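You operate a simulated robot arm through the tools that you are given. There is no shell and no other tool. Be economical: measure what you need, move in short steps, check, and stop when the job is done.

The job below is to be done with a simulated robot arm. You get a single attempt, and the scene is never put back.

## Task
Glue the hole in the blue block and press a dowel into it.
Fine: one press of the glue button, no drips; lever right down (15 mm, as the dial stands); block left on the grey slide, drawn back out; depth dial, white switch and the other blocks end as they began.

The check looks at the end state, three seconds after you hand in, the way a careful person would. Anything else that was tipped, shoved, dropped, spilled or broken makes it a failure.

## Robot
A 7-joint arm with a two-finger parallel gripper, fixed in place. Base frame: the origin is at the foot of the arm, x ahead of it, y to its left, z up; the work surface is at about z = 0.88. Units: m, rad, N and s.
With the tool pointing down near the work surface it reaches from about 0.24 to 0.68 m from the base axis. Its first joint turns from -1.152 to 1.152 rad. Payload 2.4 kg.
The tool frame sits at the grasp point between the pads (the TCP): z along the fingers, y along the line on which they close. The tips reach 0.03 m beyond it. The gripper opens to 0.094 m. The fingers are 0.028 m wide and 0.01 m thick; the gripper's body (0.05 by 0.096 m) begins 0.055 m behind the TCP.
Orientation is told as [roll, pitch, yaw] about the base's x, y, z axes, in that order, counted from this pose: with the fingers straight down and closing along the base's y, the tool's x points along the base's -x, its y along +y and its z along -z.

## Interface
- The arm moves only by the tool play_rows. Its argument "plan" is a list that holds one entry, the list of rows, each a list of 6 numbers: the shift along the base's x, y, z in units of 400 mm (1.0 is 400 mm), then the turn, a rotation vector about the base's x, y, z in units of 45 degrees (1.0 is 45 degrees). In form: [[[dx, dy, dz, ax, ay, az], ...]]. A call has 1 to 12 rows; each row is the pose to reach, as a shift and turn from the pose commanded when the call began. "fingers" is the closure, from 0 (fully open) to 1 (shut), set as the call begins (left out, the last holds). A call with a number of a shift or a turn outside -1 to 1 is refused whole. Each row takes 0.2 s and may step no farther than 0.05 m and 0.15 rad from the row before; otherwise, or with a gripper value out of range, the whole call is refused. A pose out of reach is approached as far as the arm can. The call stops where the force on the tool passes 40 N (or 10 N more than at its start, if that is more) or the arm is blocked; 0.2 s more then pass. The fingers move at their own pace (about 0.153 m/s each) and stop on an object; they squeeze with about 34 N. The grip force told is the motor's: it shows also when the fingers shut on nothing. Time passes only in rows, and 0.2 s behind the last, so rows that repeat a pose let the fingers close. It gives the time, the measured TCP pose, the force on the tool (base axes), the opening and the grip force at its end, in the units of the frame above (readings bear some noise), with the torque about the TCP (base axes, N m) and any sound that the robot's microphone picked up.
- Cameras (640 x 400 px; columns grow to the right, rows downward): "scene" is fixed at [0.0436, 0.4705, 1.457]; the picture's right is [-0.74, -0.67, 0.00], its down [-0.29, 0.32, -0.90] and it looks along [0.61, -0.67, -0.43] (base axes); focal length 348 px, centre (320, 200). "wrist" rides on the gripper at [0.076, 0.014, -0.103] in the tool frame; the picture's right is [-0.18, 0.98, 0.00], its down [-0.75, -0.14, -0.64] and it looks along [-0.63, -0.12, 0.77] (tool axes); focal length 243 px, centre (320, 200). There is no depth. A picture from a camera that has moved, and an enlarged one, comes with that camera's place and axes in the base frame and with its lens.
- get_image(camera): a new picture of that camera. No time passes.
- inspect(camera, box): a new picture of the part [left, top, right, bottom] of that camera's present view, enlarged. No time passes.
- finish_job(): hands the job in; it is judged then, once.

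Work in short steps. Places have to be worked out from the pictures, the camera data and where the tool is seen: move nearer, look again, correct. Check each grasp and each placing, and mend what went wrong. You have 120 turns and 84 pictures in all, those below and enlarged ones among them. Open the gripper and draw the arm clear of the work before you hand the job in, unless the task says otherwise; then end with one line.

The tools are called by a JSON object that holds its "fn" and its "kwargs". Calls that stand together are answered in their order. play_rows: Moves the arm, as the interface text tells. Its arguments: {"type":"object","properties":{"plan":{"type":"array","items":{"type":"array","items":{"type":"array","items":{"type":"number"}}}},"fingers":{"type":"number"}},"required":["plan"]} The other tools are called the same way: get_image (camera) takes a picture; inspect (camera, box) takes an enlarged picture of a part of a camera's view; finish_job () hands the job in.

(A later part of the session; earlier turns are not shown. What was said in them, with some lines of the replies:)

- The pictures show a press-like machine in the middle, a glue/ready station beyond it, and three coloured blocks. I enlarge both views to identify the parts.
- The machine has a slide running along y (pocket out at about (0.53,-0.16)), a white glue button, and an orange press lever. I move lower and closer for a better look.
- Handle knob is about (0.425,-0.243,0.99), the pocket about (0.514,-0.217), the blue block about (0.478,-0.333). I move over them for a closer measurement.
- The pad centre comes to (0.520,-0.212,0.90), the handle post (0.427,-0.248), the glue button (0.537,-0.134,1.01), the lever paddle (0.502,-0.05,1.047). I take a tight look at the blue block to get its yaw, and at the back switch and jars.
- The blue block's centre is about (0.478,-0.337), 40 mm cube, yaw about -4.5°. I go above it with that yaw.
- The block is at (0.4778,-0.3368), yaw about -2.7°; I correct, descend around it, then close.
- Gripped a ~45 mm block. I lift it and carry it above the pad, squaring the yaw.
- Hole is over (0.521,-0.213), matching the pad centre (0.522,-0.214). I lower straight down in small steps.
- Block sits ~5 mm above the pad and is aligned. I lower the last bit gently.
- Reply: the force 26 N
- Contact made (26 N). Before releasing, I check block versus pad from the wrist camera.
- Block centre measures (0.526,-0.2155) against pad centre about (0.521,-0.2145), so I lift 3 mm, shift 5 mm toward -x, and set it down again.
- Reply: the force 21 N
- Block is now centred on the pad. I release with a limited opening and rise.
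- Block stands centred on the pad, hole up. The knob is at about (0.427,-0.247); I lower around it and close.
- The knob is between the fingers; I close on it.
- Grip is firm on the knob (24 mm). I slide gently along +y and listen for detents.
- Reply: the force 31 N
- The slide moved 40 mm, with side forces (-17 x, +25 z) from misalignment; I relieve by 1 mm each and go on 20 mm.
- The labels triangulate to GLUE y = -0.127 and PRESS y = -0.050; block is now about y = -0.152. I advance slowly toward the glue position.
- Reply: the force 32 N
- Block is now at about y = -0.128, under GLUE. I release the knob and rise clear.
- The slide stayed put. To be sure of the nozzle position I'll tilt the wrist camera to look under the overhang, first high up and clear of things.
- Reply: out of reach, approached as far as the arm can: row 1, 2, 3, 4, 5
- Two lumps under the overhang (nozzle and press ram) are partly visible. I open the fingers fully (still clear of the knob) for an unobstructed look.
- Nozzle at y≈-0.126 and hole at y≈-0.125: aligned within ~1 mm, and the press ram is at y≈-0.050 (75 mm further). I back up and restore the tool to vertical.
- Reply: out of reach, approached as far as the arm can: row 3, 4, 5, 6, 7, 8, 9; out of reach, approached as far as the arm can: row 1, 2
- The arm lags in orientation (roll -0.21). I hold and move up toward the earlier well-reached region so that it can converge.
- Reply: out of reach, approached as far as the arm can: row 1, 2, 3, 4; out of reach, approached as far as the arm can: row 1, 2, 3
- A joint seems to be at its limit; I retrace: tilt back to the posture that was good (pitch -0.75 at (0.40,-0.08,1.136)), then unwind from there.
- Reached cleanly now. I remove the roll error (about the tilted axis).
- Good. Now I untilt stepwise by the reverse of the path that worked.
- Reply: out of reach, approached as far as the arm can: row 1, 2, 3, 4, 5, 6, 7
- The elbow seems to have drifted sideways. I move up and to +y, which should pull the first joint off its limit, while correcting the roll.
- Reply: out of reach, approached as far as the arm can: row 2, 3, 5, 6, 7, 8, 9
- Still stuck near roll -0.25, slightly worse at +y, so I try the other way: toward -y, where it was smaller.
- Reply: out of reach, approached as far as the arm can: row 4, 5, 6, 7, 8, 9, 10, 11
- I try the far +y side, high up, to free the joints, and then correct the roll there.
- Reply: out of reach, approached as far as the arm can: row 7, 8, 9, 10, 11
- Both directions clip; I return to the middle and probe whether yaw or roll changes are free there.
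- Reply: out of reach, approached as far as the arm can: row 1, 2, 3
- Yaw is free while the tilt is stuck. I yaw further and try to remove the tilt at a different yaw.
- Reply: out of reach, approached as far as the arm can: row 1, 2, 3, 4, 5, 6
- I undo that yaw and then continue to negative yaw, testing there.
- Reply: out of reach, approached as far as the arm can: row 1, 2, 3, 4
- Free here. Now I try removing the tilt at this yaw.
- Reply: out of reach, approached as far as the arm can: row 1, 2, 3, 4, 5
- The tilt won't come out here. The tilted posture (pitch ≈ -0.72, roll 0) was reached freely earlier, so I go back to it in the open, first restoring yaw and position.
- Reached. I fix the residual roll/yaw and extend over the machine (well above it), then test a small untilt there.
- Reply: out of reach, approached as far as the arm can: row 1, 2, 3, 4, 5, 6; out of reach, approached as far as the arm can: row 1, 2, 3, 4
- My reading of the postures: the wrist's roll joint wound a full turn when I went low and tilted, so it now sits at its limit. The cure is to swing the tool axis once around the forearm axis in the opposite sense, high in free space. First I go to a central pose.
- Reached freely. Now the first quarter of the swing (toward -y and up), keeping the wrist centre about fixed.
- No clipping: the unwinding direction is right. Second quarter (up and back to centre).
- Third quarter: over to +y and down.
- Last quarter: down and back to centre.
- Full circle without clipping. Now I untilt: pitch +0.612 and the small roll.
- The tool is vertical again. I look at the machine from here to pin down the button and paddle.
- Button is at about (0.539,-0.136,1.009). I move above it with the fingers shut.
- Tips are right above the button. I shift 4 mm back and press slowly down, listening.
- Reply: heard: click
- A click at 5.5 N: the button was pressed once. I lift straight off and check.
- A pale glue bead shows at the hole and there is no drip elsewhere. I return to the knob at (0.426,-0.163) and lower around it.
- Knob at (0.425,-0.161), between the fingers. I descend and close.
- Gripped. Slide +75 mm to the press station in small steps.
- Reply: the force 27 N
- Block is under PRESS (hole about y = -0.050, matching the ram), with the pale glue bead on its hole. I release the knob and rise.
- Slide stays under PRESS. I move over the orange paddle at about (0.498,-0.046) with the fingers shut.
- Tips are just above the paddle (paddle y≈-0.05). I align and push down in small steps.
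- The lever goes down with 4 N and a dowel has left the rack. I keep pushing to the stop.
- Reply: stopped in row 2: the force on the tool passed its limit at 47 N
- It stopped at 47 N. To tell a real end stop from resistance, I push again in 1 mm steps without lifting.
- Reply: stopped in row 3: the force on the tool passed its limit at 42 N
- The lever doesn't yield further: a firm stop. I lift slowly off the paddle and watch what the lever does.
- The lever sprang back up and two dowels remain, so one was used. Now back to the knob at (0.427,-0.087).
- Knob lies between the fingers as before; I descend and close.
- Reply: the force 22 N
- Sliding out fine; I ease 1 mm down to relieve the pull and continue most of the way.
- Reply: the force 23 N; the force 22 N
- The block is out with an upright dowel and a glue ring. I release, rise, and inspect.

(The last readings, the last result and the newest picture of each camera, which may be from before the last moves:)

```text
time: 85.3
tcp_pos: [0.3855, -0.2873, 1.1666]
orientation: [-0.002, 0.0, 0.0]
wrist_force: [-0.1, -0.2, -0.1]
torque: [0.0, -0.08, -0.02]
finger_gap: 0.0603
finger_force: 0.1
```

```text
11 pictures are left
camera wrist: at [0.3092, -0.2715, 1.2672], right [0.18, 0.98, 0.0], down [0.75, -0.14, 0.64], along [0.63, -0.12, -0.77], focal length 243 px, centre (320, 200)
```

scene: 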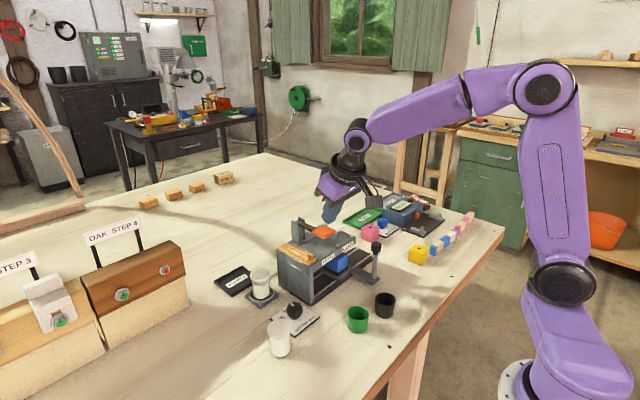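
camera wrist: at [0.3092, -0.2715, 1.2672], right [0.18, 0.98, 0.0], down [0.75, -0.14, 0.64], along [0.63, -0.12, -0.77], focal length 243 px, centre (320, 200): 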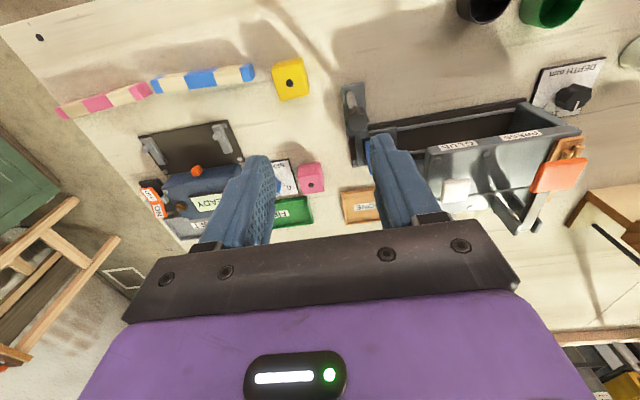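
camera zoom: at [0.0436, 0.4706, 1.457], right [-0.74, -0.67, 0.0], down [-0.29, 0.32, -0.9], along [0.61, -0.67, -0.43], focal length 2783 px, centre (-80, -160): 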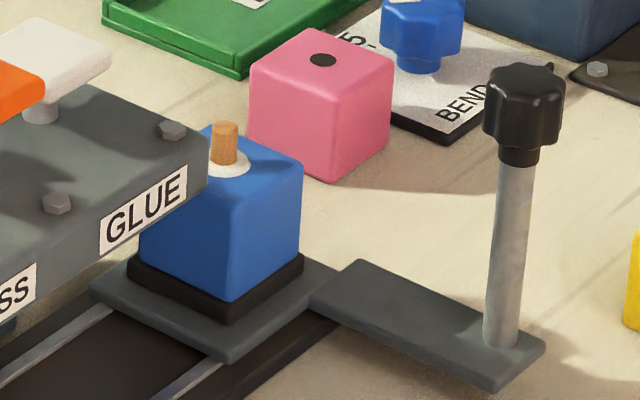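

The dowel stands upright, ~15 mm proud, slide back out, everything else in place. I draw the arm well clear and take a last look.

{"fn": "play_rows", "kwargs": {"plan": [[[-0.02, 0.06, 0.1, 0, 0, 0], [-0.03, 0.13, 0.2, 0, 0, 0], [-0.03, 0.2, 0.3, 0, 0, 0], [-0.03, 0.25, 0.4, 0, 0, 0], [-0.03, 0.25, 0.4, 0, 0, 0]]], "fingers": 0}}

{"fn": "inspect", "kwargs": {"camera": "scene", "box": [200, 170, 500, 360]}}

{"fn": "inspect", "kwargs": {"camera": "wrist", "box": [230, 30, 500, 220]}}

```text
time: 86.5
tcp_pos: [0.3753, -0.1846, 1.3286]
orientation: [-0.002, 0.0, 0.001]
wrist_force: [0.5, 0.5, 0.2]
torque: [-0.03, -0.03, 0.0]
finger_gap: 0.0941
finger_force: 0.0
```

```text
2.11 times, centred on (350, 265) of scene
camera zoom: at [0.0436, 0.4706, 1.457], right [-0.74, -0.67, 0.0], down [-0.29, 0.32, -0.9], along [0.61, -0.67, -0.43], focal length 732 px, centre (257, 63)
```

zoom: 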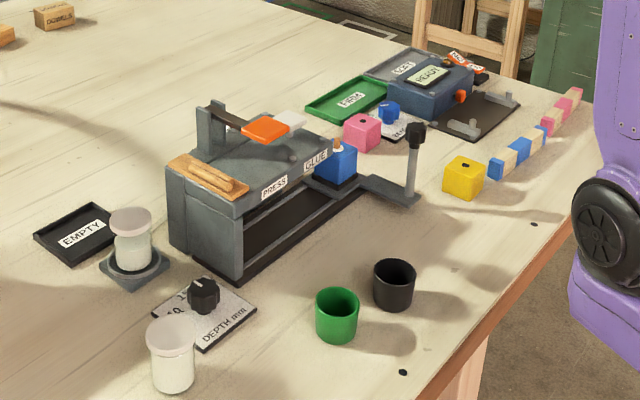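

```text
2.11 times, centred on (365, 125) of wrist
camera zoom: at [0.2995, -0.1697, 1.4303], right [0.18, 0.98, 0.0], down [0.75, -0.14, 0.64], along [0.63, -0.12, -0.77], focal length 511 px, centre (225, 358)
```

zoom: 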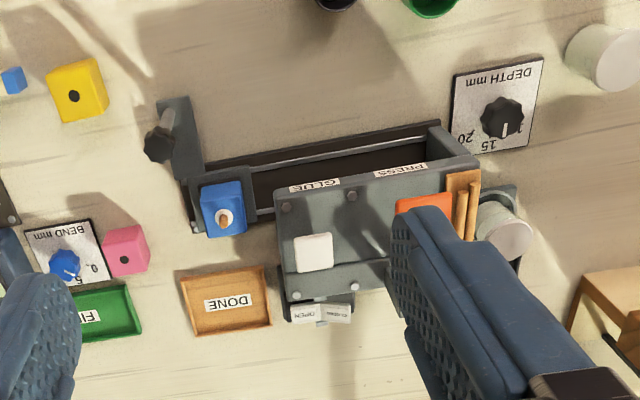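

Everything looks right: no drips, the dowel is seated, the slide is out, and the dial, switch and other blocks are untouched. I hand in.

{"fn": "finish_job", "kwargs": {}}

```text
The job is handed in.
```

I glued the hole in the blue block with one press of the glue button and saw no drips. I then pushed the lever down to its stop, which drove one dowel in. The block is on the grey slide, drawn back out. I didn't touch the depth dial, white switch or other blocks. The 15 mm depth rests on the lever reaching a firm stop and about 15 mm of dowel standing proud; I couldn't measure the inserted length directly.
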